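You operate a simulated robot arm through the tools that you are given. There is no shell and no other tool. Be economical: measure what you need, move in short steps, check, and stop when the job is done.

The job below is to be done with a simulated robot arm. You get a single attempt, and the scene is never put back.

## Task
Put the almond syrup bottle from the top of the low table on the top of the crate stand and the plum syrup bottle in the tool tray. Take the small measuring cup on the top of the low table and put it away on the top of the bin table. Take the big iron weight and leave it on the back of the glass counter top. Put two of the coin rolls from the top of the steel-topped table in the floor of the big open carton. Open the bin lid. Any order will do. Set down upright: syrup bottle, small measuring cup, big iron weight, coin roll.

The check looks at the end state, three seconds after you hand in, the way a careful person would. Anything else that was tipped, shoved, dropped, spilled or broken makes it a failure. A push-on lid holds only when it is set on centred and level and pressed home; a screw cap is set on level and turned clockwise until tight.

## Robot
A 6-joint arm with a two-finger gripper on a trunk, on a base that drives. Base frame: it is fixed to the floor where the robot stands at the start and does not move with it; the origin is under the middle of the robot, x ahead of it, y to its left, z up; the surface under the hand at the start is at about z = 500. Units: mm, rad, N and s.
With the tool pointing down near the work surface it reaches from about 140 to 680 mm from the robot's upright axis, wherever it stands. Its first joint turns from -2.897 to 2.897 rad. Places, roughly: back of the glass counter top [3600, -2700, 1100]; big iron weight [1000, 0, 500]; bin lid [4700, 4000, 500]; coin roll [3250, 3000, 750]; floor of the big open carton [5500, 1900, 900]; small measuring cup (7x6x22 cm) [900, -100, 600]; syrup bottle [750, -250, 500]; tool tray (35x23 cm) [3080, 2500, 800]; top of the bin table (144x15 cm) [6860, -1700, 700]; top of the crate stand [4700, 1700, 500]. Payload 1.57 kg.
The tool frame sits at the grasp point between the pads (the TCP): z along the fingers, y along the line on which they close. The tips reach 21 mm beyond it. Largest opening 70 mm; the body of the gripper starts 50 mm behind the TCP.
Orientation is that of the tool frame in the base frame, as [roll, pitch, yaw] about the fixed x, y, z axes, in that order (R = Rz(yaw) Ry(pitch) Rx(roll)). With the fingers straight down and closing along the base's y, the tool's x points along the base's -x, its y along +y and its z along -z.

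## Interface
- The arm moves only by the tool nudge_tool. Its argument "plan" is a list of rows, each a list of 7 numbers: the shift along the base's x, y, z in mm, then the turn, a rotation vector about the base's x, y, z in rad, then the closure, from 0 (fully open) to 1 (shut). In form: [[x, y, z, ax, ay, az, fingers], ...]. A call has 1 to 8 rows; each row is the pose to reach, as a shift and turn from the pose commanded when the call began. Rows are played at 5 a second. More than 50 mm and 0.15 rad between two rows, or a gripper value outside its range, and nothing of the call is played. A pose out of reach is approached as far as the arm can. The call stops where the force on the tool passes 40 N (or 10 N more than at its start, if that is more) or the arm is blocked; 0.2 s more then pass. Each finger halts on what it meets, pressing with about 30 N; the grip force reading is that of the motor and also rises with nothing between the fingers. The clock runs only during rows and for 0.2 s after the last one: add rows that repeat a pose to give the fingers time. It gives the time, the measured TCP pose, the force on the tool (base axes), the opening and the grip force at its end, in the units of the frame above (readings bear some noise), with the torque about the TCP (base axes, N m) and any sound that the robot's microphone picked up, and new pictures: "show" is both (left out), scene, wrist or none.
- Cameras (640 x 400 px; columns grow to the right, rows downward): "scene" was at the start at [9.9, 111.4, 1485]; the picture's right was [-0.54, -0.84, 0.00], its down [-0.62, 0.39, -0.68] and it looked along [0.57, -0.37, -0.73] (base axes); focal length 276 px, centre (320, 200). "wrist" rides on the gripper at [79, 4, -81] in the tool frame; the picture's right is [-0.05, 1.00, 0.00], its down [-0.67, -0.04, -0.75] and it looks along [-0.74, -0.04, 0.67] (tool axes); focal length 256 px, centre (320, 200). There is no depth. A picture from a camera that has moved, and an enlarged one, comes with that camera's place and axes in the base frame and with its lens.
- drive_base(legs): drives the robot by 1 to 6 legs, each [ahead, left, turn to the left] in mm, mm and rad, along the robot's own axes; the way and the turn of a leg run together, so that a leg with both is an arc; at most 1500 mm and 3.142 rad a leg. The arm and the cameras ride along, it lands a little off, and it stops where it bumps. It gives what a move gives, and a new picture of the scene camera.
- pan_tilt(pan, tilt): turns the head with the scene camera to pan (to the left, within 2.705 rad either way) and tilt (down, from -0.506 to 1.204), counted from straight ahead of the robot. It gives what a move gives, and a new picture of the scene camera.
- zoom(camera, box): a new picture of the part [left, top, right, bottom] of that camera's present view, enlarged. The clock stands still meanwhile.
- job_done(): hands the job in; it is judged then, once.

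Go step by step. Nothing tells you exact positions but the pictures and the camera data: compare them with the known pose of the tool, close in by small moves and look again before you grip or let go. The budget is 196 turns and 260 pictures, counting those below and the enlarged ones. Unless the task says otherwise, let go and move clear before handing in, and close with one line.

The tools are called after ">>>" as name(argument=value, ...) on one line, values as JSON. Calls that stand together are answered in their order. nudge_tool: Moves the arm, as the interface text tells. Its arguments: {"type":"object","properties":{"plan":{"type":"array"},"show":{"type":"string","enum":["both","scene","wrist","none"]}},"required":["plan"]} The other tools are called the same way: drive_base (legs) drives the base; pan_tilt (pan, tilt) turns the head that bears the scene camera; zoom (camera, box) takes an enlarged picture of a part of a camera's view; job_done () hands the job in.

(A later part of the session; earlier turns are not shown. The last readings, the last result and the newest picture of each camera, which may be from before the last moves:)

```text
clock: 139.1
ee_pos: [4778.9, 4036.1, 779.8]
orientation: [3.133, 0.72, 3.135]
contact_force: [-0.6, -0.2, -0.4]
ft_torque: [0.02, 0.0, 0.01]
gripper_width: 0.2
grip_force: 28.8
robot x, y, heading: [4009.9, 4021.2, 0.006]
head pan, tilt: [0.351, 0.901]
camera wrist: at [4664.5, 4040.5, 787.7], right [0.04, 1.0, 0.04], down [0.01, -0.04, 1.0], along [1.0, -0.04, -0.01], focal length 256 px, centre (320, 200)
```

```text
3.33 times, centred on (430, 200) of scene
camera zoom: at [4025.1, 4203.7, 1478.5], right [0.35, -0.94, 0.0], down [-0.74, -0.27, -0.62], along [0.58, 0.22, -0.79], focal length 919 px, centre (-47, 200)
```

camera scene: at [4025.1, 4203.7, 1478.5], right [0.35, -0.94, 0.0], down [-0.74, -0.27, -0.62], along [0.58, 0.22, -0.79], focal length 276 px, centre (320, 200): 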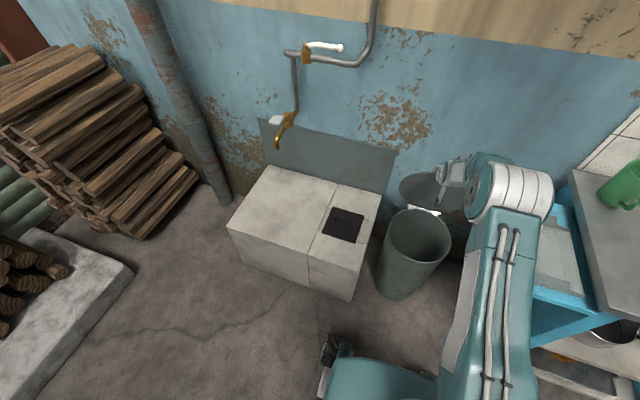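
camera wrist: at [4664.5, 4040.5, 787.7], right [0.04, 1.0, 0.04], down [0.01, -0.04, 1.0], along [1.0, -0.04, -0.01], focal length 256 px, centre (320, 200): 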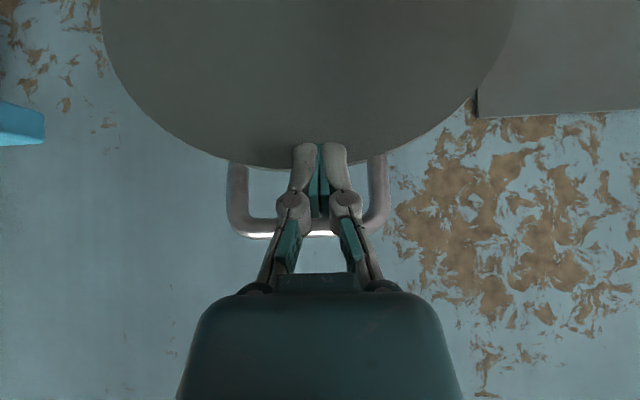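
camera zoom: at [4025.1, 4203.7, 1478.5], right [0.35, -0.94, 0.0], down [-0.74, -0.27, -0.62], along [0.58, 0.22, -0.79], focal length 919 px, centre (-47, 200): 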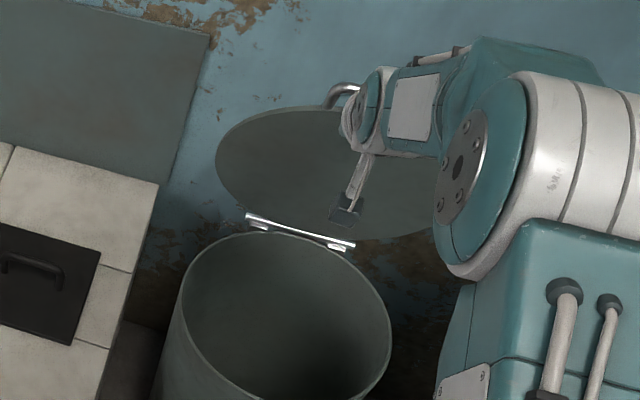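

The lid looks upright, past vertical. I withdraw a little and see if it stays.

>>> nudge_tool(plan=[[-15, 0, 0, 0, 0, 0, 1], [-40, 0, 0, 0, 0, 0, 1], [-80, 0, 0, 0, 0, 0, 1], [-80, 0, 0, 0, 0, 0, 1]], show="both")

```text
clock: 140.1
ee_pos: [4699.7, 4034.8, 778.6]
orientation: [3.133, 0.719, 3.134]
contact_force: [-0.3, -0.5, -0.6]
ft_torque: [-0.02, 0.04, 0.0]
gripper_width: 0.1
grip_force: 29.2
out of reach, approached as far as the arm can: row 2
robot x, y, heading: [4009.1, 4025.2, 0.006]
head pan, tilt: [0.351, 0.901]
camera scene: at [4024.7, 4203.7, 1478.5], right [0.35, -0.94, 0.0], down [-0.74, -0.27, -0.62], along [0.58, 0.22, -0.78], focal length 276 px, centre (320, 200)
camera wrist: at [4585.0, 4039.3, 787.3], right [0.04, 1.0, 0.04], down [0.01, -0.04, 1.0], along [1.0, -0.04, -0.01], focal length 256 px, centre (320, 200)
```

scene: 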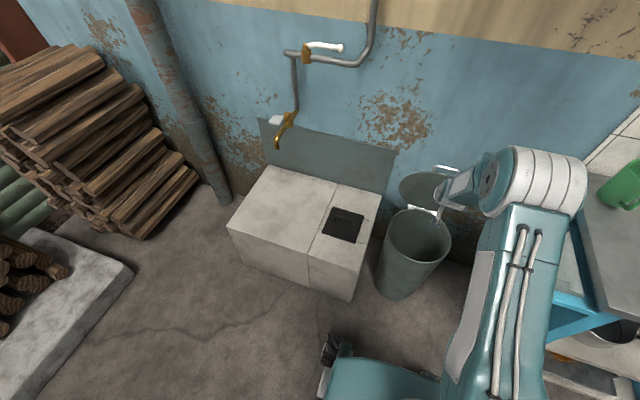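
wrist: 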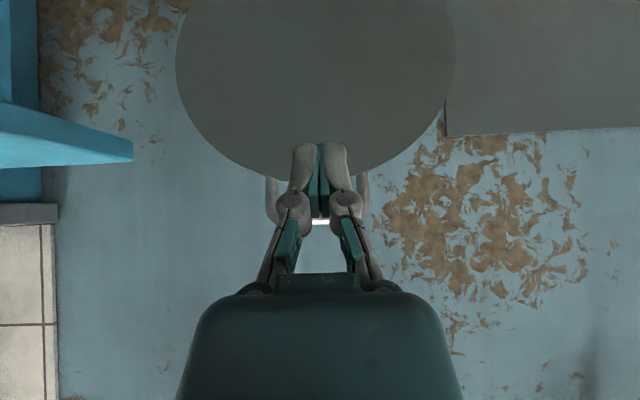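

The lid stays open. Now I straighten the tool, retract, and go to the right end of the steel table for the coin rolls.

>>> nudge_tool(plan=[[-40, 0, 20, 0, 0.1, 0, 0.5], [-80, 0, 45, 0, 0.2, 0, 0.5], [-115, 0, 75, 0, 0.3, 0, 0], [-150, 0, 105, 0, 0.4, 0, 0], [-185, 0, 135, 0, 0.5, 0, 0], [-220, 0, 165, 0, 0.6, 0, 0], [-255, 0, 195, 0, 0.7, 0, 0], [-290, 0, 220, 0, 0.72, 0, 0]], show="none")

>>> drive_base(legs=[[-230, 0, 0], [0, -1170, 0], [0, 0, 3.1416]])

>>> zoom(camera="wrist", box=[0, 0, 640, 400])

```text
clock: 141.9
ee_pos: [4406.4, 4036.6, 999.2]
orientation: [3.139, -0.004, 3.133]
contact_force: [0.2, 0.0, -0.2]
ft_torque: [0.0, 0.02, -0.01]
gripper_width: 70.0
grip_force: 0.1
robot x, y, heading: [4011.3, 4022.5, 0.004]
head pan, tilt: [0.351, 0.901]
```

```text
refused: 3.1416 is not a number from -3.14159 to 3.14159
```

```text
1.00 times, centred on (320, 200) of wrist (not enlarged: the box is as wide or as high as the picture)
camera zoom: at [4325.8, 4040.3, 1081.0], right [0.06, 1.0, 0.0], down [0.67, -0.04, 0.74], along [0.74, -0.04, -0.67], focal length 256 px, centre (320, 200)
```

zoom: 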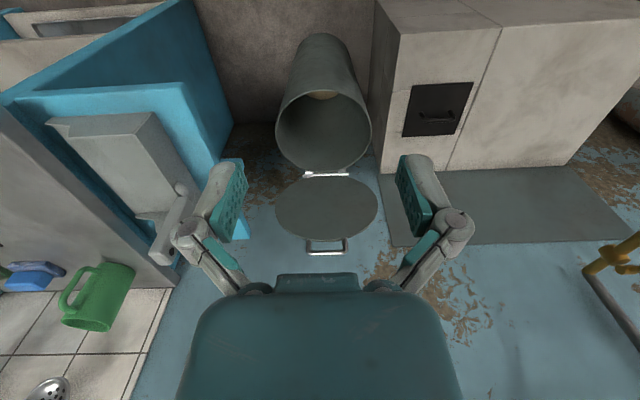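

The bin is open. Now I drive to the rolls.

>>> drive_base(legs=[[-230, 0, 0], [0, -1170, 0], [0, 0, 3.135]])

>>> pan_tilt(pan=0.0, tilt=0.8)

>>> zoom(camera="wrist", box=[0, 0, 640, 400])

```text
clock: 156.5
ee_pos: [3372.1, 2858.6, 999.3]
orientation: [3.139, -0.001, -0.067]
contact_force: [0.4, -0.2, 0.1]
ft_torque: [0.0, 0.0, 0.01]
gripper_width: 69.9
grip_force: 0.0
robot x, y, heading: [3769.3, 2850.2, 3.079]
head pan, tilt: [0.351, 0.901]
camera scene: at [3747.2, 2668.0, 1478.5], right [-0.29, 0.96, 0.0], down [0.75, 0.23, -0.62], along [-0.59, -0.18, -0.78], focal length 276 px, centre (320, 200)
```

scene: 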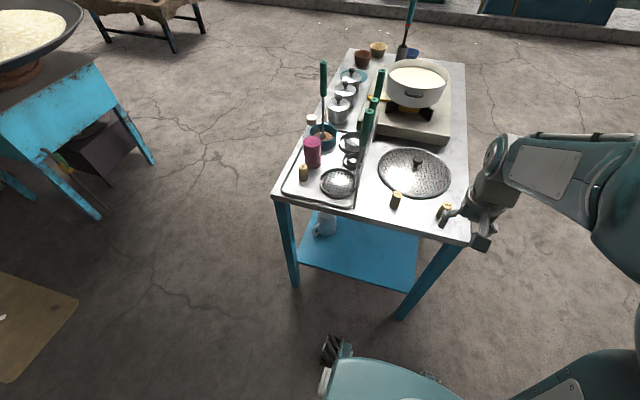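

```text
clock: 157.3
ee_pos: [3371.9, 2858.0, 998.1]
orientation: [3.137, 0.0, -0.066]
contact_force: [-0.1, 0.7, 0.0]
ft_torque: [0.0, 0.01, 0.0]
gripper_width: 69.7
grip_force: 0.1
robot x, y, heading: [3766.4, 2849.7, 3.089]
head pan, tilt: [0.0, 0.799]
camera scene: at [3738.8, 2694.4, 1486.4], right [0.05, 1.0, 0.0], down [0.72, -0.04, -0.7], along [-0.7, 0.04, -0.72], focal length 276 px, centre (320, 200)
```

scene: 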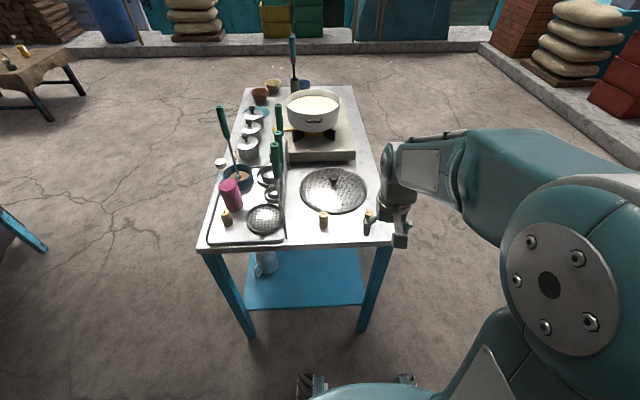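

```text
1.00 times, centred on (320, 200) of wrist (not enlarged: the box is as wide or as high as the picture)
camera zoom: at [3450.6, 2848.9, 1080.7], right [-0.12, -0.99, 0.0], down [-0.66, 0.08, 0.74], along [-0.74, 0.09, -0.67], focal length 256 px, centre (320, 200)
```

zoom: 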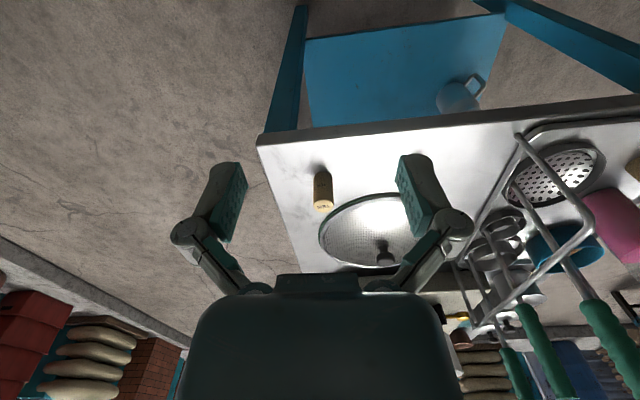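

Two rolls stand on the steel top, at about (3184,2881) and (3170,2736). I go for the outer one first.

>>> nudge_tool(plan=[[-38, 5, -20, 0, 0, 0, 0.35], [-76, 10, -40, 0, 0, 0, 0.35], [-114, 15, -60, 0, 0, 0, 0.35], [-152, 19, -80, 0, 0, 0, 0.35], [-188, 23, -110, 0, 0, 0, 0.35], [-188, 23, -110, 0, 0, 0, 0.35]], show="wrist")

```text
clock: 158.7
ee_pos: [3184.1, 2881.9, 890.5]
orientation: [3.139, 0.0, -0.065]
contact_force: [-0.4, 0.2, -0.5]
ft_torque: [-0.03, 0.03, -0.02]
gripper_width: 45.4
grip_force: 0.0
robot x, y, heading: [3769.0, 2847.8, 3.09]
head pan, tilt: [0.0, 0.799]
camera wrist: at [3262.8, 2872.1, 972.0], right [-0.12, -0.99, 0.0], down [-0.66, 0.08, 0.74], along [-0.74, 0.09, -0.67], focal length 256 px, centre (320, 200)
```

wrist: 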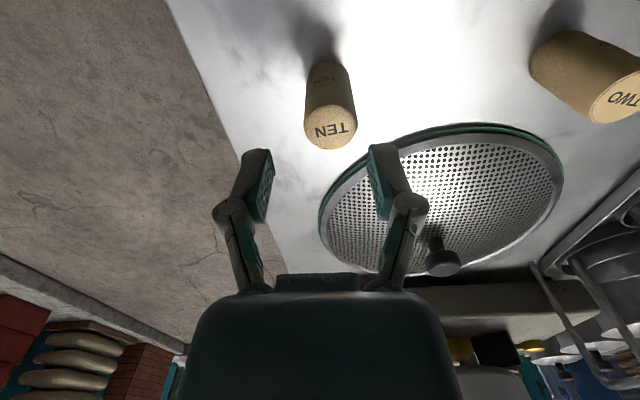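

The roll (TEN) is at (3184,2876) with its top at about z=850. I descend and grip it.

>>> nudge_tool(plan=[[0, -5, -30, 0, 0, 0, 0.35], [0, -5, -58, 0, 0, 0, 0.35], [0, -5, -58, 0, 0, 0, 0.7], [0, -5, -58, 0, 0, 0, 1], [0, -5, -58, 0, 0, 0, 1]], show="wrist")

```text
clock: 159.9
ee_pos: [3185.5, 2876.8, 830.8]
orientation: [3.138, 0.001, -0.066]
contact_force: [0.6, -0.8, 2.7]
ft_torque: [0.03, 0.0, -0.01]
gripper_width: 28.3
grip_force: 30.2
robot x, y, heading: [3767.6, 2846.3, 3.082]
head pan, tilt: [0.0, 0.799]
camera wrist: at [3263.2, 2867.0, 913.1], right [-0.12, -0.99, 0.0], down [-0.66, 0.08, 0.74], along [-0.74, 0.09, -0.67], focal length 256 px, centre (320, 200)
```

wrist: 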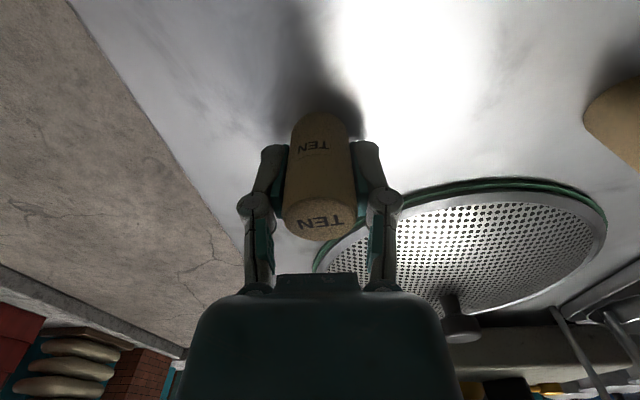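

Gripped. I lift, retract and go exploring for the carton with it, into the space behind the burner.

>>> nudge_tool(plan=[[0, 0, 30, 0, 0, 0, 1], [0, 0, 70, 0, 0, 0, 1], [0, 0, 115, 0, 0, 0, 1], [0, 0, 160, 0, 0, 0, 1], [45, 0, 180, 0, 0, 0, 1], [90, -5, 190, 0, 0, 0, 1], [135, -10, 190, 0, 0, 0, 1], [180, -15, 190, 0, 0, 0, 1]], show="none")

>>> drive_base(legs=[[0, 1450, 0], [0, 0, 1.62]])

>>> pan_tilt(pan=0.4, tilt=0.3)

```text
clock: 161.7
ee_pos: [3367.0, 2864.0, 1021.0]
orientation: [3.136, 0.001, -0.065]
contact_force: [0.7, -0.2, -2.2]
ft_torque: [0.01, 0.01, -0.02]
gripper_width: 28.1
grip_force: 29.9
robot x, y, heading: [3769.7, 2847.0, 3.09]
head pan, tilt: [0.0, 0.799]
```

```text
clock: 172.8
ee_pos: [3754.7, 1030.8, 1019.2]
orientation: [3.138, 0.0, 1.618]
contact_force: [0.1, -0.5, -0.6]
ft_torque: [0.0, -0.01, 0.0]
gripper_width: 28.3
grip_force: 30.1
robot x, y, heading: [3724.3, 1432.4, -1.51]
head pan, tilt: [0.0, 0.799]
camera scene: at [3880.7, 1418.3, 1486.5], right [-1.0, -0.06, 0.0], down [-0.04, 0.72, -0.7], along [0.04, -0.7, -0.72], focal length 276 px, centre (320, 200)
```

scene: 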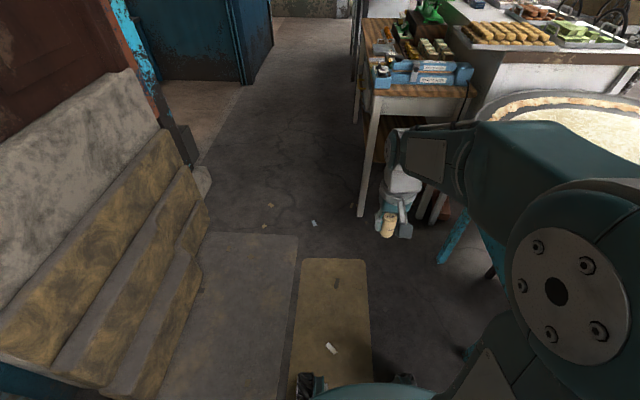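

```text
clock: 173.7
ee_pos: [3753.2, 1029.8, 1020.5]
orientation: [3.138, 0.0, 1.617]
contact_force: [0.2, -0.7, -1.1]
ft_torque: [-0.01, 0.01, -0.02]
gripper_width: 28.2
grip_force: 29.8
robot x, y, heading: [3721.2, 1431.9, -1.508]
head pan, tilt: [0.4, 0.3]
camera scene: at [3917.3, 1415.1, 1530.7], right [-0.9, -0.44, 0.0], down [-0.13, 0.27, -0.95], along [0.42, -0.86, -0.3], focal length 276 px, centre (320, 200)
```

scene: 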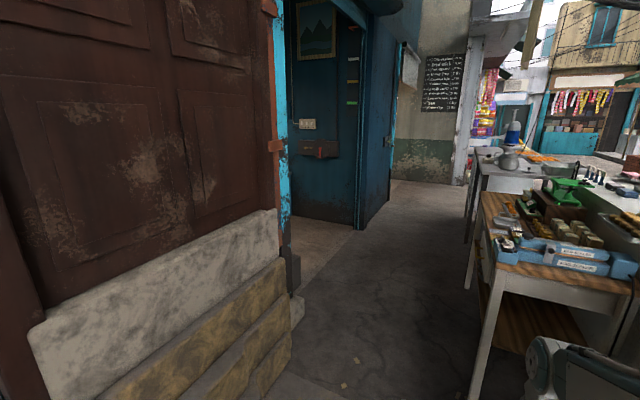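

There's a corridor behind the counters and a wide doorway into the building on the +x side. I drive down the corridor to look inside.

>>> drive_base(legs=[[0, 370, 0], [1225, 0, 0], [1225, 0, 0], [0, 0, 1.4]])

>>> pan_tilt(pan=0.5, tilt=0.3)

```text
clock: 191.0
ee_pos: [4648.4, -1016.8, 1021.0]
orientation: [3.137, 0.001, 3.027]
contact_force: [0.2, -0.2, -1.2]
ft_torque: [-0.01, 0.0, 0.01]
gripper_width: 28.3
grip_force: 29.7
robot x, y, heading: [4246.1, -978.7, -0.107]
head pan, tilt: [0.4, 0.3]
camera scene: at [4295.1, -794.1, 1530.8], right [0.29, -0.96, 0.0], down [-0.28, -0.09, -0.95], along [0.91, 0.28, -0.3], focal length 276 px, centre (320, 200)
```

scene: 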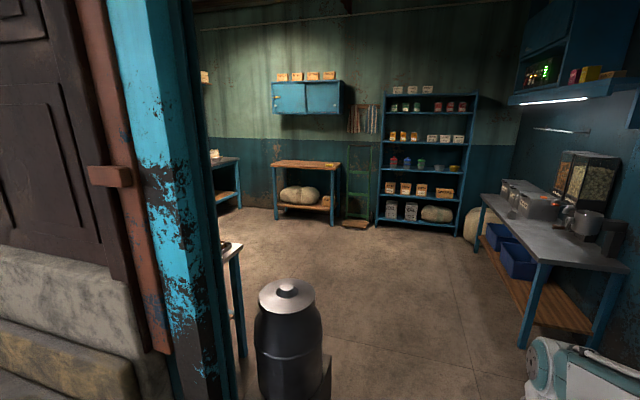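

```text
clock: 191.7
ee_pos: [4648.1, -1016.5, 1021.3]
orientation: [3.138, 0.0, 3.027]
contact_force: [-0.1, -1.0, -1.7]
ft_torque: [0.0, 0.03, 0.01]
gripper_width: 28.3
grip_force: 30.0
robot x, y, heading: [4247.9, -980.0, -0.101]
head pan, tilt: [0.499, 0.3]
camera scene: at [4291.9, -785.4, 1530.8], right [0.39, -0.92, 0.0], down [-0.27, -0.11, -0.95], along [0.88, 0.37, -0.3], focal length 276 px, centre (320, 200)
```

scene: 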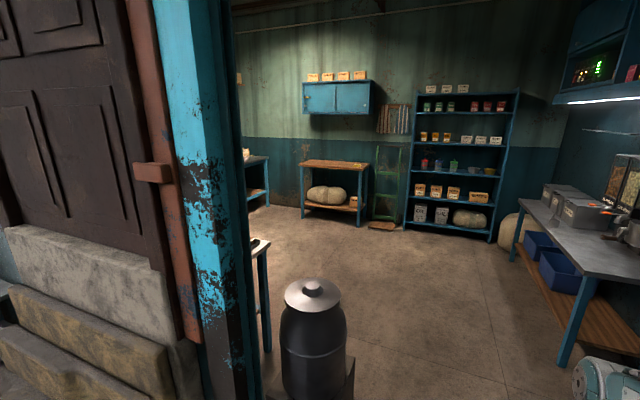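

The storage room is inside: the bin table is at right, and the carton should be to the left behind the doorway. I drive in and look left.

>>> drive_base(legs=[[1400, 50, 0], [400, 150, 0], [0, 0, 1.67]])

>>> pan_tilt(pan=0.3, tilt=0.35)

```text
clock: 204.8
ee_pos: [6034.5, -568.1, 1020.2]
orientation: [3.139, 0.001, -1.601]
contact_force: [-0.2, -0.8, -1.1]
ft_torque: [0.0, -0.03, -0.01]
gripper_width: 28.0
grip_force: 29.9
robot x, y, heading: [6035.4, -968.8, 1.552]
head pan, tilt: [0.499, 0.3]
camera scene: at [5836.3, -942.3, 1530.8], right [0.89, 0.46, 0.0], down [0.14, -0.26, -0.95], along [-0.44, 0.85, -0.3], focal length 276 px, centre (320, 200)
```

scene: 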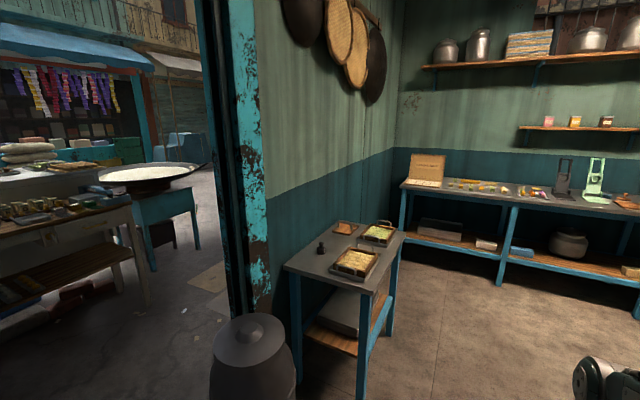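

```text
clock: 205.5
ee_pos: [6035.4, -566.4, 1020.9]
orientation: [3.138, 0.001, -1.6]
contact_force: [0.2, 0.2, -1.4]
ft_torque: [-0.04, -0.02, 0.0]
gripper_width: 28.2
grip_force: 30.2
robot x, y, heading: [6037.9, -970.0, 1.553]
head pan, tilt: [0.3, 0.351]
camera scene: at [5853.5, -935.7, 1526.1], right [0.96, 0.28, 0.0], down [0.1, -0.33, -0.94], along [-0.26, 0.9, -0.34], focal length 276 px, centre (320, 200)
```

scene: 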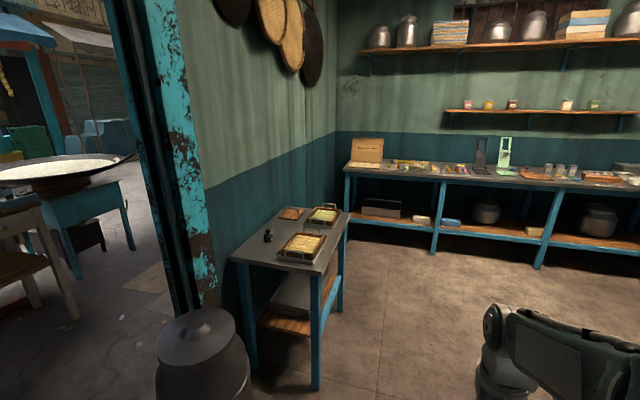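

The open carton sits on the left end of the bench at the far wall. I'll drive toward it.

>>> zoom(camera="scene", box=[330, 120, 530, 240])

>>> drive_base(legs=[[1400, 0, 0], [650, 100, 0]])

>>> pan_tilt(pan=0.35, tilt=0.7)

```text
3.20 times, centred on (430, 180) of scene
camera zoom: at [5853.5, -935.7, 1526.1], right [0.96, 0.28, 0.0], down [0.1, -0.33, -0.94], along [-0.26, 0.9, -0.34], focal length 882 px, centre (-32, 264)
```

zoom: 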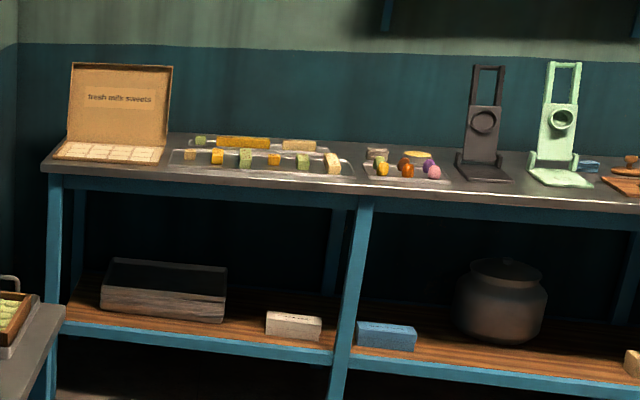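

```text
clock: 215.8
ee_pos: [5994.1, 1493.7, 1021.1]
orientation: [3.139, 0.001, -1.62]
contact_force: [0.0, -0.8, -1.7]
ft_torque: [0.06, 0.02, 0.01]
gripper_width: 28.2
grip_force: 29.9
robot x, y, heading: [5984.6, 1089.6, 1.532]
head pan, tilt: [0.3, 0.351]
camera scene: at [5806.1, 1127.9, 1526.1], right [0.97, 0.26, 0.0], down [0.09, -0.33, -0.94], along [-0.24, 0.91, -0.34], focal length 276 px, centre (320, 200)
```

scene: 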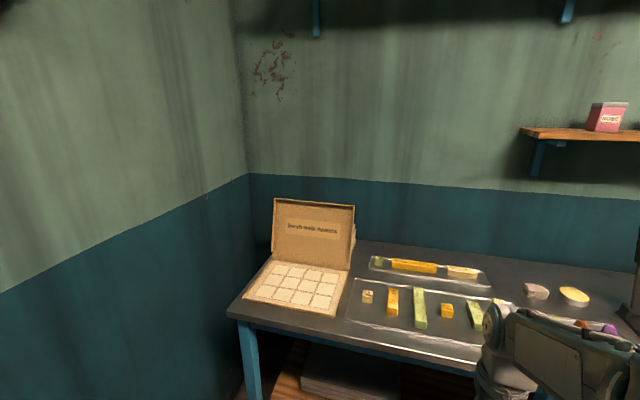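

```text
clock: 216.6
ee_pos: [5994.1, 1493.1, 1020.8]
orientation: [3.138, 0.0, -1.62]
contact_force: [0.3, -0.1, -1.7]
ft_torque: [-0.01, -0.02, -0.01]
gripper_width: 28.2
grip_force: 30.1
robot x, y, heading: [5984.9, 1088.9, 1.534]
head pan, tilt: [0.351, 0.7]
camera scene: at [5803.9, 1118.8, 1494.7], right [0.95, 0.31, 0.0], down [0.2, -0.61, -0.76], along [-0.24, 0.73, -0.64], focal length 276 px, centre (320, 200)
```

scene: 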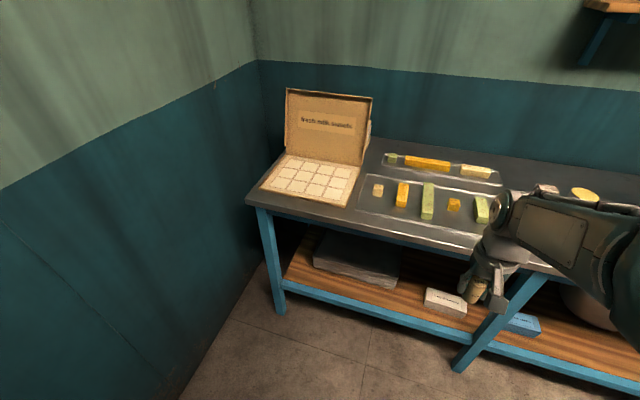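

The box with the open lid is exactly at (5517,1896,900), so that's the carton. I'll zoom into it.

>>> zoom(camera="scene", box=[240, 80, 400, 220])

```text
2.86 times, centred on (320, 150) of scene
camera zoom: at [5803.9, 1118.8, 1494.7], right [0.95, 0.31, 0.0], down [0.2, -0.61, -0.76], along [-0.24, 0.73, -0.64], focal length 788 px, centre (320, 343)
```

zoom: 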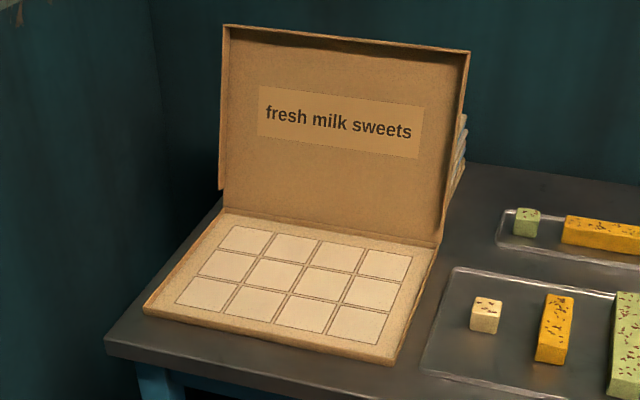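

The carton has a flat floor of twelve squares, about x 5350–5673, y 1788–2035. I'll set rolls at about (5552,1904) and (5485,1902), so I position the base.

>>> drive_base(legs=[[285, 445, 0.037]])

>>> nudge_tool(plan=[[0, 45, 0, 0, 0, 0, 1], [0, 90, 0, 0, 0, 0, 1], [0, 110, 0, 0, 0, 0, 1]])

```text
clock: 219.7
ee_pos: [5547.4, 1787.1, 1021.8]
orientation: [3.136, 0.0, -1.586]
contact_force: [-0.5, -0.2, -1.6]
ft_torque: [0.02, 0.0, 0.02]
gripper_width: 28.3
grip_force: 29.9
robot x, y, heading: [5548.1, 1384.1, 1.563]
head pan, tilt: [0.351, 0.7]
camera scene: at [5369.1, 1407.2, 1495.0], right [0.94, 0.34, 0.0], down [0.22, -0.61, -0.76], along [-0.26, 0.72, -0.64], focal length 276 px, centre (320, 200)
```

scene: 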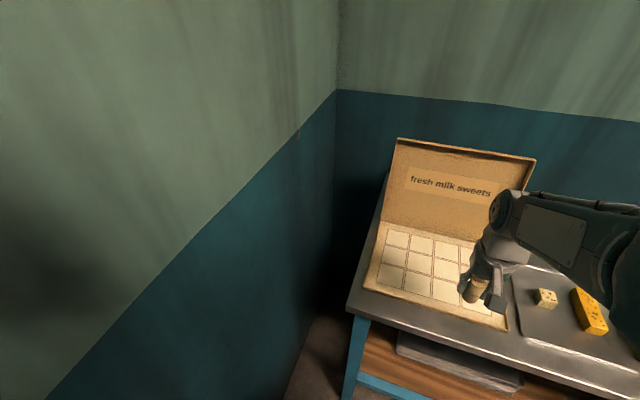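

```text
clock: 220.5
ee_pos: [5544.9, 1897.7, 1022.5]
orientation: [3.139, 0.0, -1.587]
contact_force: [0.2, -0.1, -1.0]
ft_torque: [-0.02, -0.01, 0.02]
gripper_width: 28.3
grip_force: 30.2
robot x, y, heading: [5552.0, 1384.2, 1.567]
head pan, tilt: [0.351, 0.7]
camera scene: at [5367.1, 1407.8, 1494.7], right [0.94, 0.34, 0.0], down [0.22, -0.61, -0.76], along [-0.26, 0.72, -0.65], focal length 276 px, centre (320, 200)
camera wrist: at [5540.0, 1818.9, 1103.8], right [-1.0, 0.07, 0.0], down [0.05, 0.67, 0.74], along [0.05, 0.74, -0.67], focal length 256 px, centre (320, 200)
```

scene: 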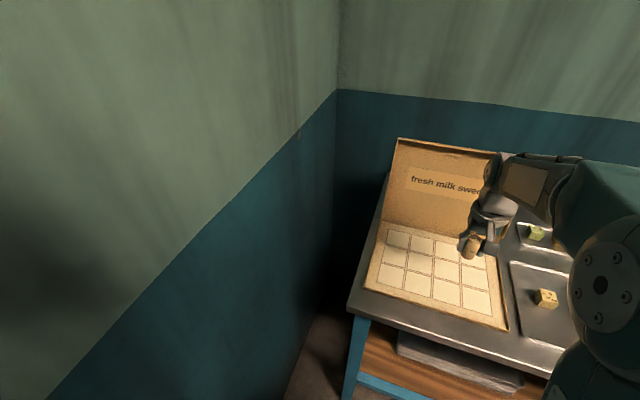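
wrist: 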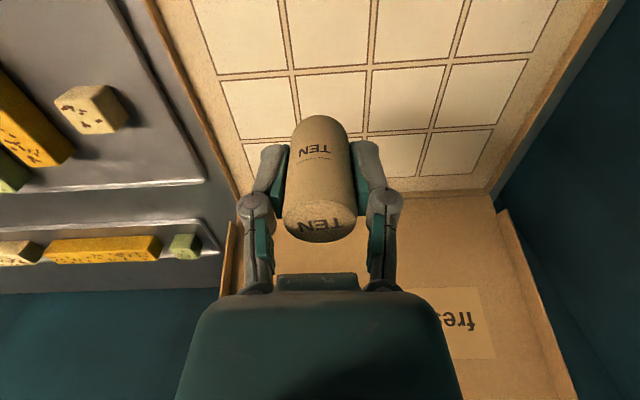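

I aim for the middle of a front-row square at (5536,1871) and lower slowly.

>>> nudge_tool(plan=[[-9, -27, 0, 0, 0, 0, 1], [-9, -27, -35, 0, 0, 0, 1], [-9, -27, -52, 0, 0, 0, 1], [-9, -27, -60, 0, 0, 0, 1], [-9, -27, -66, 0, 0, 0, 1], [-9, -27, -71, 0, 0, 0, 1], [-9, -27, -76, 0, 0, 0, 1], [-9, -27, -81, 0, 0, 0, 1]], show="wrist")

```text
clock: 222.3
ee_pos: [5535.2, 1870.7, 939.9]
orientation: [3.138, -0.001, -1.587]
contact_force: [-0.6, 0.4, -2.1]
ft_torque: [0.02, 0.0, 0.0]
gripper_width: 28.3
grip_force: 29.9
robot x, y, heading: [5550.0, 1384.9, 1.568]
head pan, tilt: [0.351, 0.7]
camera wrist: at [5529.8, 1791.1, 1021.0], right [-1.0, 0.07, 0.0], down [0.05, 0.67, 0.74], along [0.05, 0.74, -0.67], focal length 256 px, centre (320, 200)
```

wrist: 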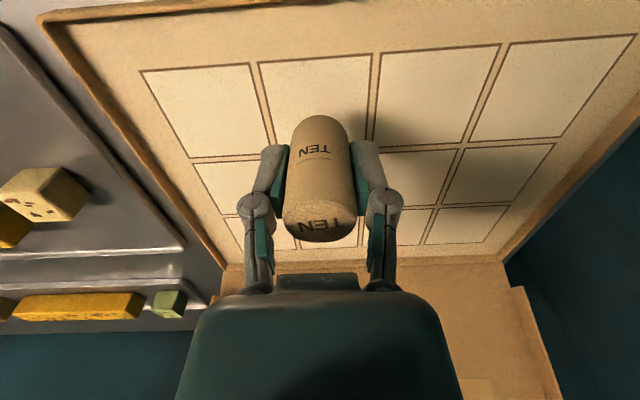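

No contact yet; I keep lowering slowly.

>>> nudge_tool(plan=[[0, 0, -5, 0, 0, 0, 1], [0, 0, -10, 0, 0, 0, 1], [0, 0, -15, 0, 0, 0, 1], [0, 0, -19, 0, 0, 0, 1], [0, 0, -23, 0, 0, 0, 1], [0, 0, -27, 0, 0, 0, 1], [0, 0, -31, 0, 0, 0, 1], [0, 0, -35, 0, 0, 0, 1]], show="wrist")

```text
clock: 224.1
ee_pos: [5534.9, 1870.8, 905.1]
orientation: [3.139, -0.001, -1.586]
contact_force: [0.1, -0.7, -1.1]
ft_torque: [0.01, 0.0, 0.01]
gripper_width: 28.2
grip_force: 29.2
robot x, y, heading: [5550.1, 1385.3, 1.566]
head pan, tilt: [0.351, 0.7]
camera wrist: at [5529.9, 1790.7, 986.2], right [-1.0, 0.07, 0.0], down [0.05, 0.67, 0.74], along [0.05, 0.74, -0.67], focal length 256 px, centre (320, 200)
```

wrist: 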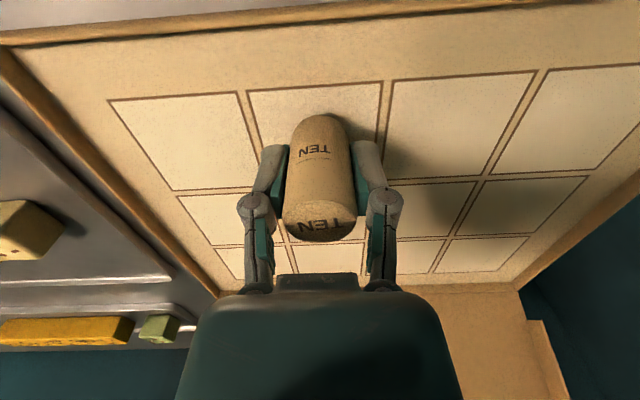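

Still not touching. I continue.

>>> nudge_tool(plan=[[0, 0, -4, 0, 0, 0, 1], [0, 0, -8, 0, 0, 0, 1], [0, 0, -12, 0, 0, 0, 1], [0, 0, -16, 0, 0, 0, 1], [0, 0, -20, 0, 0, 0, 1], [0, 0, -24, 0, 0, 0, 1], [0, 0, -28, 0, 0, 0, 1], [0, 0, -32, 0, 0, 0, 1]], show="wrist")

```text
clock: 225.5
ee_pos: [5535.0, 1870.2, 884.9]
orientation: [3.138, 0.002, -1.587]
contact_force: [1.1, -9.9, 15.6]
ft_torque: [-0.25, -0.27, -0.17]
gripper_width: 28.0
grip_force: 30.1
robot x, y, heading: [5551.3, 1384.5, 1.567]
head pan, tilt: [0.351, 0.7]
stopped in row 7: the force on the tool passed its limit at 48 N (the readings are from after the stop); the commanded pose is now the measured one
camera wrist: at [5529.7, 1790.7, 965.7], right [-1.0, 0.07, 0.0], down [0.05, 0.66, 0.75], along [0.05, 0.74, -0.67], focal length 256 px, centre (320, 200)
```

wrist: 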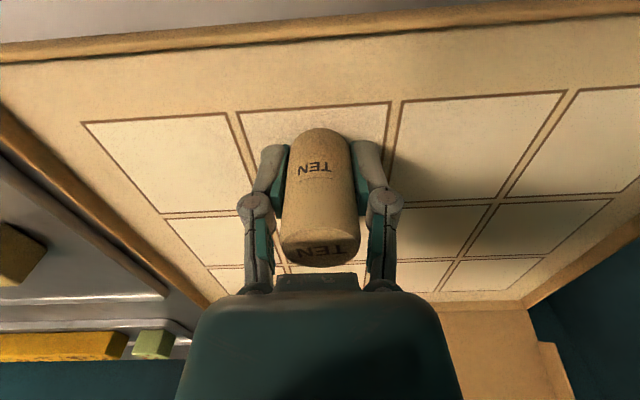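

Touched down. I release gently and rise.

>>> nudge_tool(plan=[[0, 0, 1, 0, 0, 0, 0.9], [0, 0, 1, 0, 0, 0, 0.5], [0, 0, 1, 0, 0, 0, 0.4], [0, 0, 1, 0, 0, 0, 0.4], [0, 0, 40, 0, 0, 0, 0.4], [0, 0, 85, 0, 0, 0, 0.4]], show="wrist")

```text
clock: 226.9
ee_pos: [5535.4, 1871.2, 967.6]
orientation: [3.139, 0.002, -1.586]
contact_force: [0.3, 0.7, 0.0]
ft_torque: [0.01, -0.01, -0.01]
gripper_width: 41.9
grip_force: 0.1
robot x, y, heading: [5552.3, 1385.8, 1.566]
head pan, tilt: [0.351, 0.7]
camera wrist: at [5529.6, 1792.4, 1048.7], right [-1.0, 0.07, 0.0], down [0.05, 0.66, 0.75], along [0.05, 0.74, -0.67], focal length 256 px, centre (320, 200)
```

wrist: 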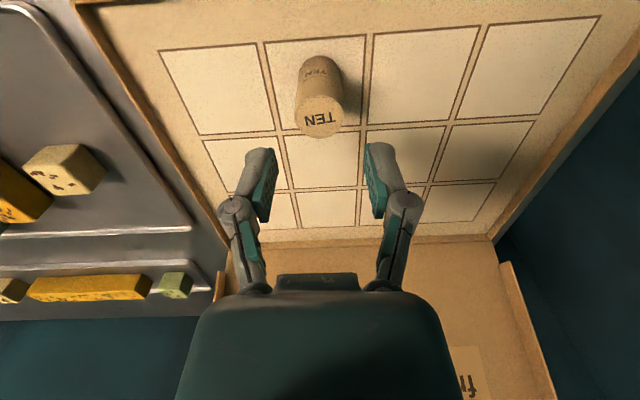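

The roll stands in the carton. Now I go back the same way for the second roll.

>>> nudge_tool(plan=[[0, -40, 25, 0, 0, 0, 0.4], [0, -80, 50, 0, 0, 0, 0.4], [0, -100, 60, 0, 0, 0, 0.4]], show="none")

>>> drive_base(legs=[[0, -480, 0], [-1150, 0, 0], [-1150, 0, 0], [0, 1000, 0], [0, 800, 0]])

```text
clock: 227.7
ee_pos: [5535.1, 1770.3, 1028.7]
orientation: [3.139, 0.003, -1.587]
contact_force: [-0.7, -0.4, -0.4]
ft_torque: [-0.02, 0.0, -0.01]
gripper_width: 42.0
grip_force: 0.1
robot x, y, heading: [5552.2, 1382.7, 1.569]
head pan, tilt: [0.351, 0.7]
```

```text
clock: 250.3
ee_pos: [4226.8, -569.8, 1027.7]
orientation: [3.138, 0.004, -1.572]
contact_force: [0.3, 0.9, -0.2]
ft_torque: [-0.02, 0.02, 0.03]
gripper_width: 42.0
grip_force: 0.1
robot x, y, heading: [4242.0, -958.2, 1.577]
head pan, tilt: [0.351, 0.7]
camera scene: at [4064.4, -935.5, 1495.0], right [0.94, 0.35, 0.0], down [0.23, -0.6, -0.76], along [-0.27, 0.72, -0.64], focal length 276 px, centre (320, 200)
```

scene: 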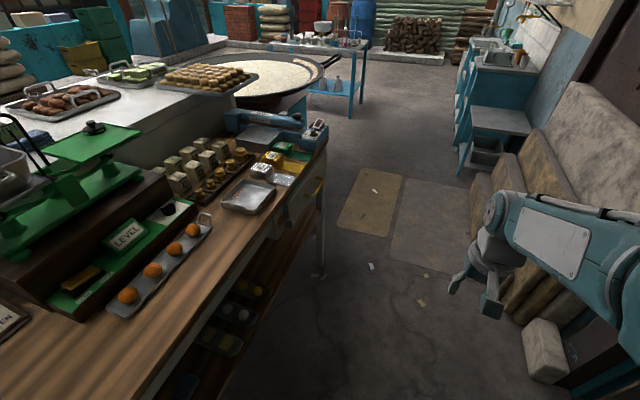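

On track. I continue up the corridor to the table's right end.

>>> drive_base(legs=[[1200, 0, 0], [1200, 0, 0], [0, 460, 0], [1300, 0, 0], [0, 0, 1.52]])

>>> zoom(camera="wrist", box=[0, 0, 640, 400])

```text
clock: 274.4
ee_pos: [3404.5, 2783.6, 1028.6]
orientation: [3.14, 0.002, -0.055]
contact_force: [-0.1, -0.3, -0.4]
ft_torque: [0.03, 0.02, 0.0]
gripper_width: 42.3
grip_force: 0.1
robot x, y, heading: [3791.6, 2782.4, 3.094]
head pan, tilt: [0.351, 0.7]
camera scene: at [3762.8, 2600.4, 1494.7], right [-0.3, 0.95, 0.0], down [0.61, 0.19, -0.76], along [-0.73, -0.23, -0.64], focal length 276 px, centre (320, 200)
```

scene: 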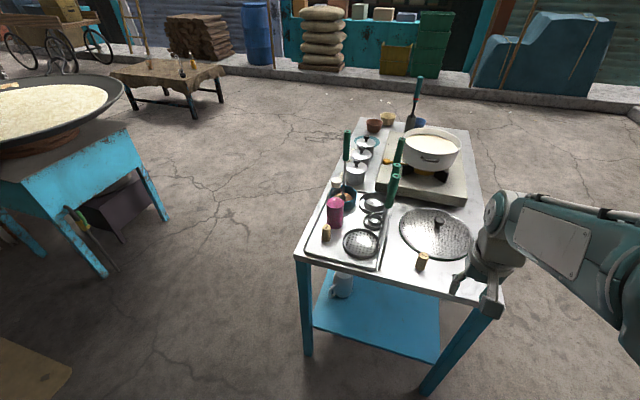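

```text
1.00 times, centred on (320, 200) of wrist (not enlarged: the box is as wide or as high as the picture)
camera zoom: at [3482.8, 2774.8, 1110.0], right [-0.11, -0.99, 0.0], down [-0.66, 0.07, 0.75], along [-0.74, 0.08, -0.67], focal length 256 px, centre (320, 200)
```

zoom: 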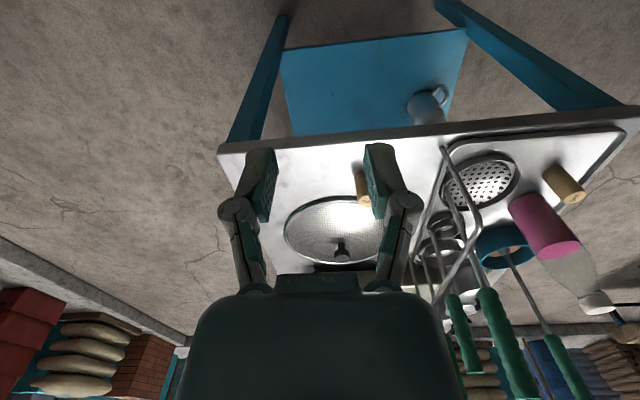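

Roll TWO is at about (3175,2740). I move over it.

>>> nudge_tool(plan=[[-45, -8, 0, 0, 0, 0, 0.4], [-90, -17, -5, 0, 0, 0, 0.4], [-135, -26, -30, 0, 0, 0, 0.4], [-180, -35, -50, 0, 0, 0, 0.4], [-218, -44, -80, 0, 0, 0, 0.4], [-229, -44, -125, 0, 0, 0, 0.4], [-229, -44, -138, 0, 0, 0, 0.4]], show="wrist")

```text
refused: row 3 steps farther than a row can; nothing moved
```

I'll re-space the rows.

>>> nudge_tool(plan=[[-42, -8, -10, 0, 0, 0, 0.4], [-84, -16, -25, 0, 0, 0, 0.4], [-126, -24, -45, 0, 0, 0, 0.4], [-168, -32, -65, 0, 0, 0, 0.4], [-208, -40, -85, 0, 0, 0, 0.4], [-229, -44, -115, 0, 0, 0, 0.4], [-229, -44, -138, 0, 0, 0, 0.4]], show="wrist")

```text
clock: 276.0
ee_pos: [3175.1, 2739.2, 892.0]
orientation: [3.139, 0.002, -0.055]
contact_force: [0.1, 0.1, 0.6]
ft_torque: [-0.03, -0.01, -0.02]
gripper_width: 41.9
grip_force: 0.0
robot x, y, heading: [3788.9, 2781.8, 3.102]
head pan, tilt: [0.351, 0.7]
camera wrist: at [3253.5, 2731.2, 972.3], right [-0.11, -0.99, 0.0], down [-0.66, 0.07, 0.75], along [-0.74, 0.08, -0.67], focal length 256 px, centre (320, 200)
```

wrist: 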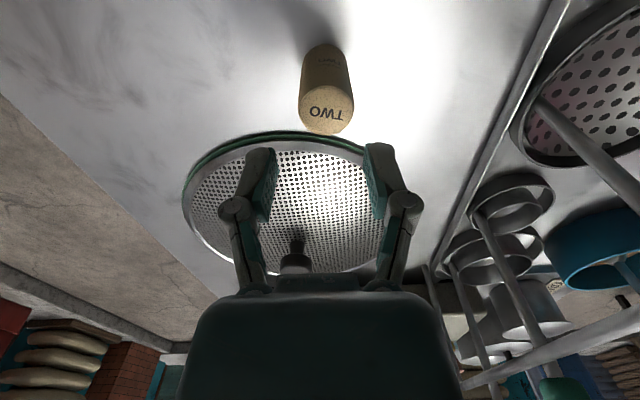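

I shift +9 mm in x and −4 in y, descend and grip.

>>> nudge_tool(plan=[[9, -4, -30, 0, 0, 0, 0.4], [9, -4, -61, 0, 0, 0, 0.4], [9, -4, -61, 0, 0, 0, 0.7], [9, -4, -61, 0, 0, 0, 1], [9, -4, -61, 0, 0, 0, 1], [9, -4, -20, 0, 0, 0, 1], [9, -4, 25, 0, 0, 0, 1], [9, -4, 70, 0, 0, 0, 1]], show="wrist")

```text
clock: 277.8
ee_pos: [3185.1, 2735.3, 960.3]
orientation: [3.14, 0.002, -0.054]
contact_force: [-0.3, 0.3, -0.2]
ft_torque: [-0.04, -0.05, 0.0]
gripper_width: 28.2
grip_force: 30.3
robot x, y, heading: [3794.2, 2786.4, 3.094]
head pan, tilt: [0.351, 0.7]
camera wrist: at [3264.4, 2727.6, 1042.5], right [-0.11, -0.99, 0.0], down [-0.66, 0.07, 0.75], along [-0.74, 0.08, -0.67], focal length 256 px, centre (320, 200)
```

wrist: 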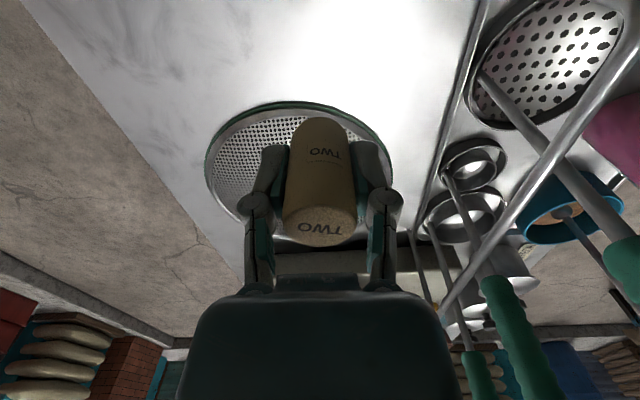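

Got roll TWO. I retract and retrace the route to the carton.

>>> nudge_tool(plan=[[30, 0, 30, 0, 0, 0, 1], [75, 3, 50, 0, 0, 0, 1], [120, 7, 60, 0, 0, 0, 1], [165, 12, 60, 0, 0, 0, 1], [208, 16, 60, 0, 0, 0, 1]], show="none")

>>> drive_base(legs=[[0, 0, -1.52], [-1330, 0, 0], [0, -440, 0], [-1200, 0, 0], [-1200, 0, 0]])

```text
clock: 279.0
ee_pos: [3393.5, 2751.2, 1021.5]
orientation: [3.14, 0.005, -0.057]
contact_force: [-0.4, 0.5, -0.5]
ft_torque: [-0.02, -0.04, 0.01]
gripper_width: 28.0
grip_force: 30.1
robot x, y, heading: [3789.5, 2782.4, 3.092]
head pan, tilt: [0.351, 0.7]
```

```text
clock: 303.1
ee_pos: [4083.5, -567.6, 1021.3]
orientation: [3.14, 0.003, -1.615]
contact_force: [-0.2, 0.2, -1.2]
ft_torque: [-0.01, -0.01, 0.01]
gripper_width: 28.0
grip_force: 29.7
robot x, y, heading: [4121.9, -965.2, 1.535]
head pan, tilt: [0.351, 0.7]
camera scene: at [3938.0, -937.4, 1494.6], right [0.95, 0.31, 0.0], down [0.2, -0.61, -0.76], along [-0.24, 0.73, -0.65], focal length 276 px, centre (320, 200)
```

scene: 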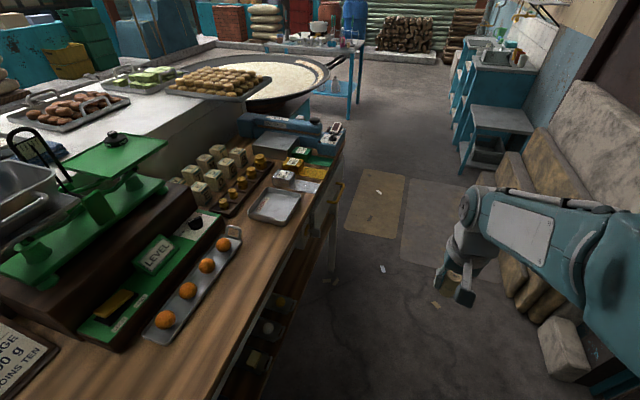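

On track. Now into the room and up to the carton.

>>> drive_base(legs=[[0, -1000, 0.035], [40, -910, 0], [1150, 0, 0], [1120, 0, 0], [40, 475, 0]])

>>> zoom(camera="wrist", box=[0, 0, 640, 400])

```text
clock: 325.9
ee_pos: [5494.3, 1772.4, 1021.5]
orientation: [3.139, 0.0, -1.588]
contact_force: [0.5, -0.3, -0.6]
ft_torque: [0.02, 0.0, 0.02]
gripper_width: 28.0
grip_force: 30.6
robot x, y, heading: [5537.1, 1378.0, 1.566]
head pan, tilt: [0.351, 0.7]
camera scene: at [5359.4, 1397.5, 1495.1], right [0.94, 0.34, 0.0], down [0.22, -0.61, -0.76], along [-0.26, 0.72, -0.64], focal length 276 px, centre (320, 200)
```

scene: 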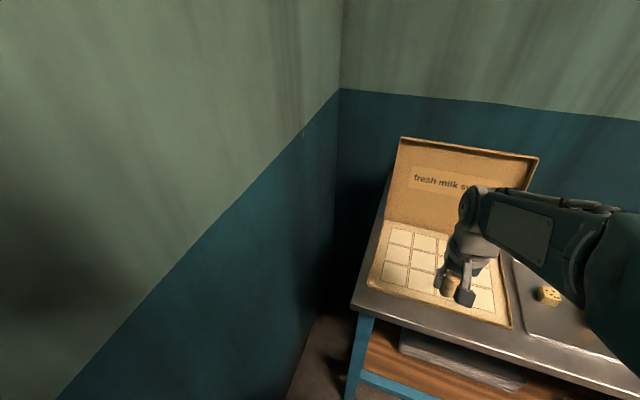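

```text
1.00 times, centred on (320, 200) of wrist (not enlarged: the box is as wide or as high as the picture)
camera zoom: at [5487.2, 1692.5, 1103.5], right [-1.0, 0.07, 0.0], down [0.05, 0.66, 0.75], along [0.05, 0.74, -0.67], focal length 256 px, centre (320, 200)
```

zoom: 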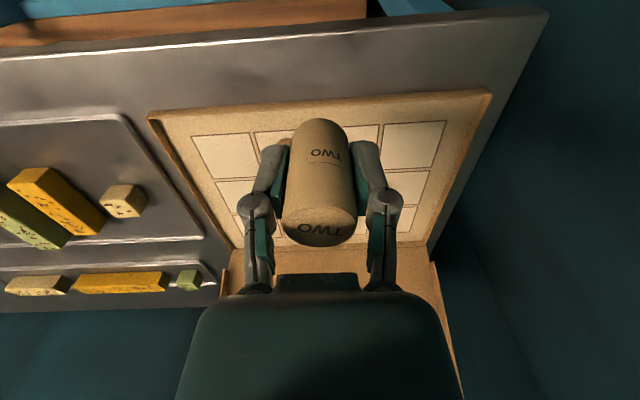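

I place the second roll one square over, at (5470,1871), keeping clear of roll TEN.

>>> nudge_tool(plan=[[-12, 48, 0, 0, 0, 0, 1], [-24, 96, 0, 0, 0, 0, 1], [-24, 98, -45, 0, 0, 0, 1], [-24, 98, -90, 0, 0, 0, 1], [-24, 98, -112, 0, 0, 0, 1], [-24, 98, -120, 0, 0, 0, 1]], show="wrist")

```text
clock: 327.3
ee_pos: [5467.3, 1869.7, 900.9]
orientation: [3.139, 0.002, -1.589]
contact_force: [0.4, -0.2, -0.3]
ft_torque: [-0.01, 0.02, 0.04]
gripper_width: 28.2
grip_force: 29.8
robot x, y, heading: [5540.9, 1374.7, 1.563]
head pan, tilt: [0.351, 0.7]
camera wrist: at [5460.7, 1790.2, 982.0], right [-1.0, 0.07, 0.0], down [0.05, 0.66, 0.75], along [0.05, 0.74, -0.67], focal length 256 px, centre (320, 200)
```

wrist: 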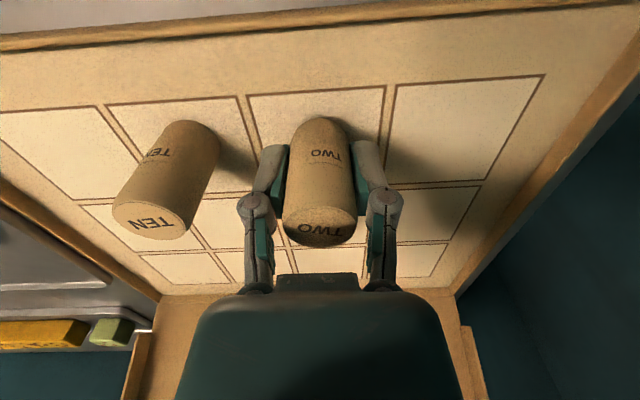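

Well placed over its square. I lower the last 15 mm, release and rise.

>>> nudge_tool(plan=[[0, 0, -5, 0, 0, 0, 1], [0, 0, -9, 0, 0, 0, 1], [0, 0, -12, 0, 0, 0, 1], [0, 0, -14, 0, 0, 0, 1], [0, 0, -16, 0, 0, 0, 1], [0, 0, -17, 0, 0, 0, 1]], show="none")

```text
clock: 328.7
ee_pos: [5467.1, 1870.6, 886.4]
orientation: [3.14, 0.005, -1.588]
contact_force: [-0.4, 1.7, 22.5]
ft_torque: [0.03, 0.01, 0.01]
gripper_width: 28.6
grip_force: 29.9
robot x, y, heading: [5539.8, 1378.8, 1.565]
head pan, tilt: [0.351, 0.7]
```

>>> nudge_tool(plan=[[0, 0, 2, 0, 0, 0, 0.9], [0, 0, 2, 0, 0, 0, 0.5], [0, 0, 2, 0, 0, 0, 0.4], [0, 0, 2, 0, 0, 0, 0.4], [0, 0, 45, 0, 0, 0, 0.4], [0, 0, 90, 0, 0, 0, 0.4], [0, -45, 110, 0, 0, 0, 0.4], [0, -90, 125, 0, 0, 0, 0.4]], show="wrist")

```text
clock: 330.5
ee_pos: [5464.3, 1780.1, 1008.8]
orientation: [3.141, 0.002, -1.586]
contact_force: [0.1, -0.3, 0.3]
ft_torque: [0.03, 0.01, -0.01]
gripper_width: 41.9
grip_force: 0.1
robot x, y, heading: [5538.4, 1379.1, 1.561]
head pan, tilt: [0.351, 0.7]
camera wrist: at [5458.3, 1700.7, 1089.2], right [-1.0, 0.07, 0.0], down [0.05, 0.66, 0.75], along [0.05, 0.74, -0.67], focal length 256 px, centre (320, 200)
```

wrist: 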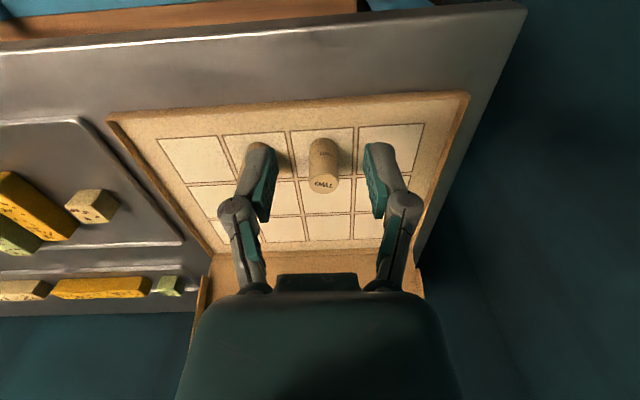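

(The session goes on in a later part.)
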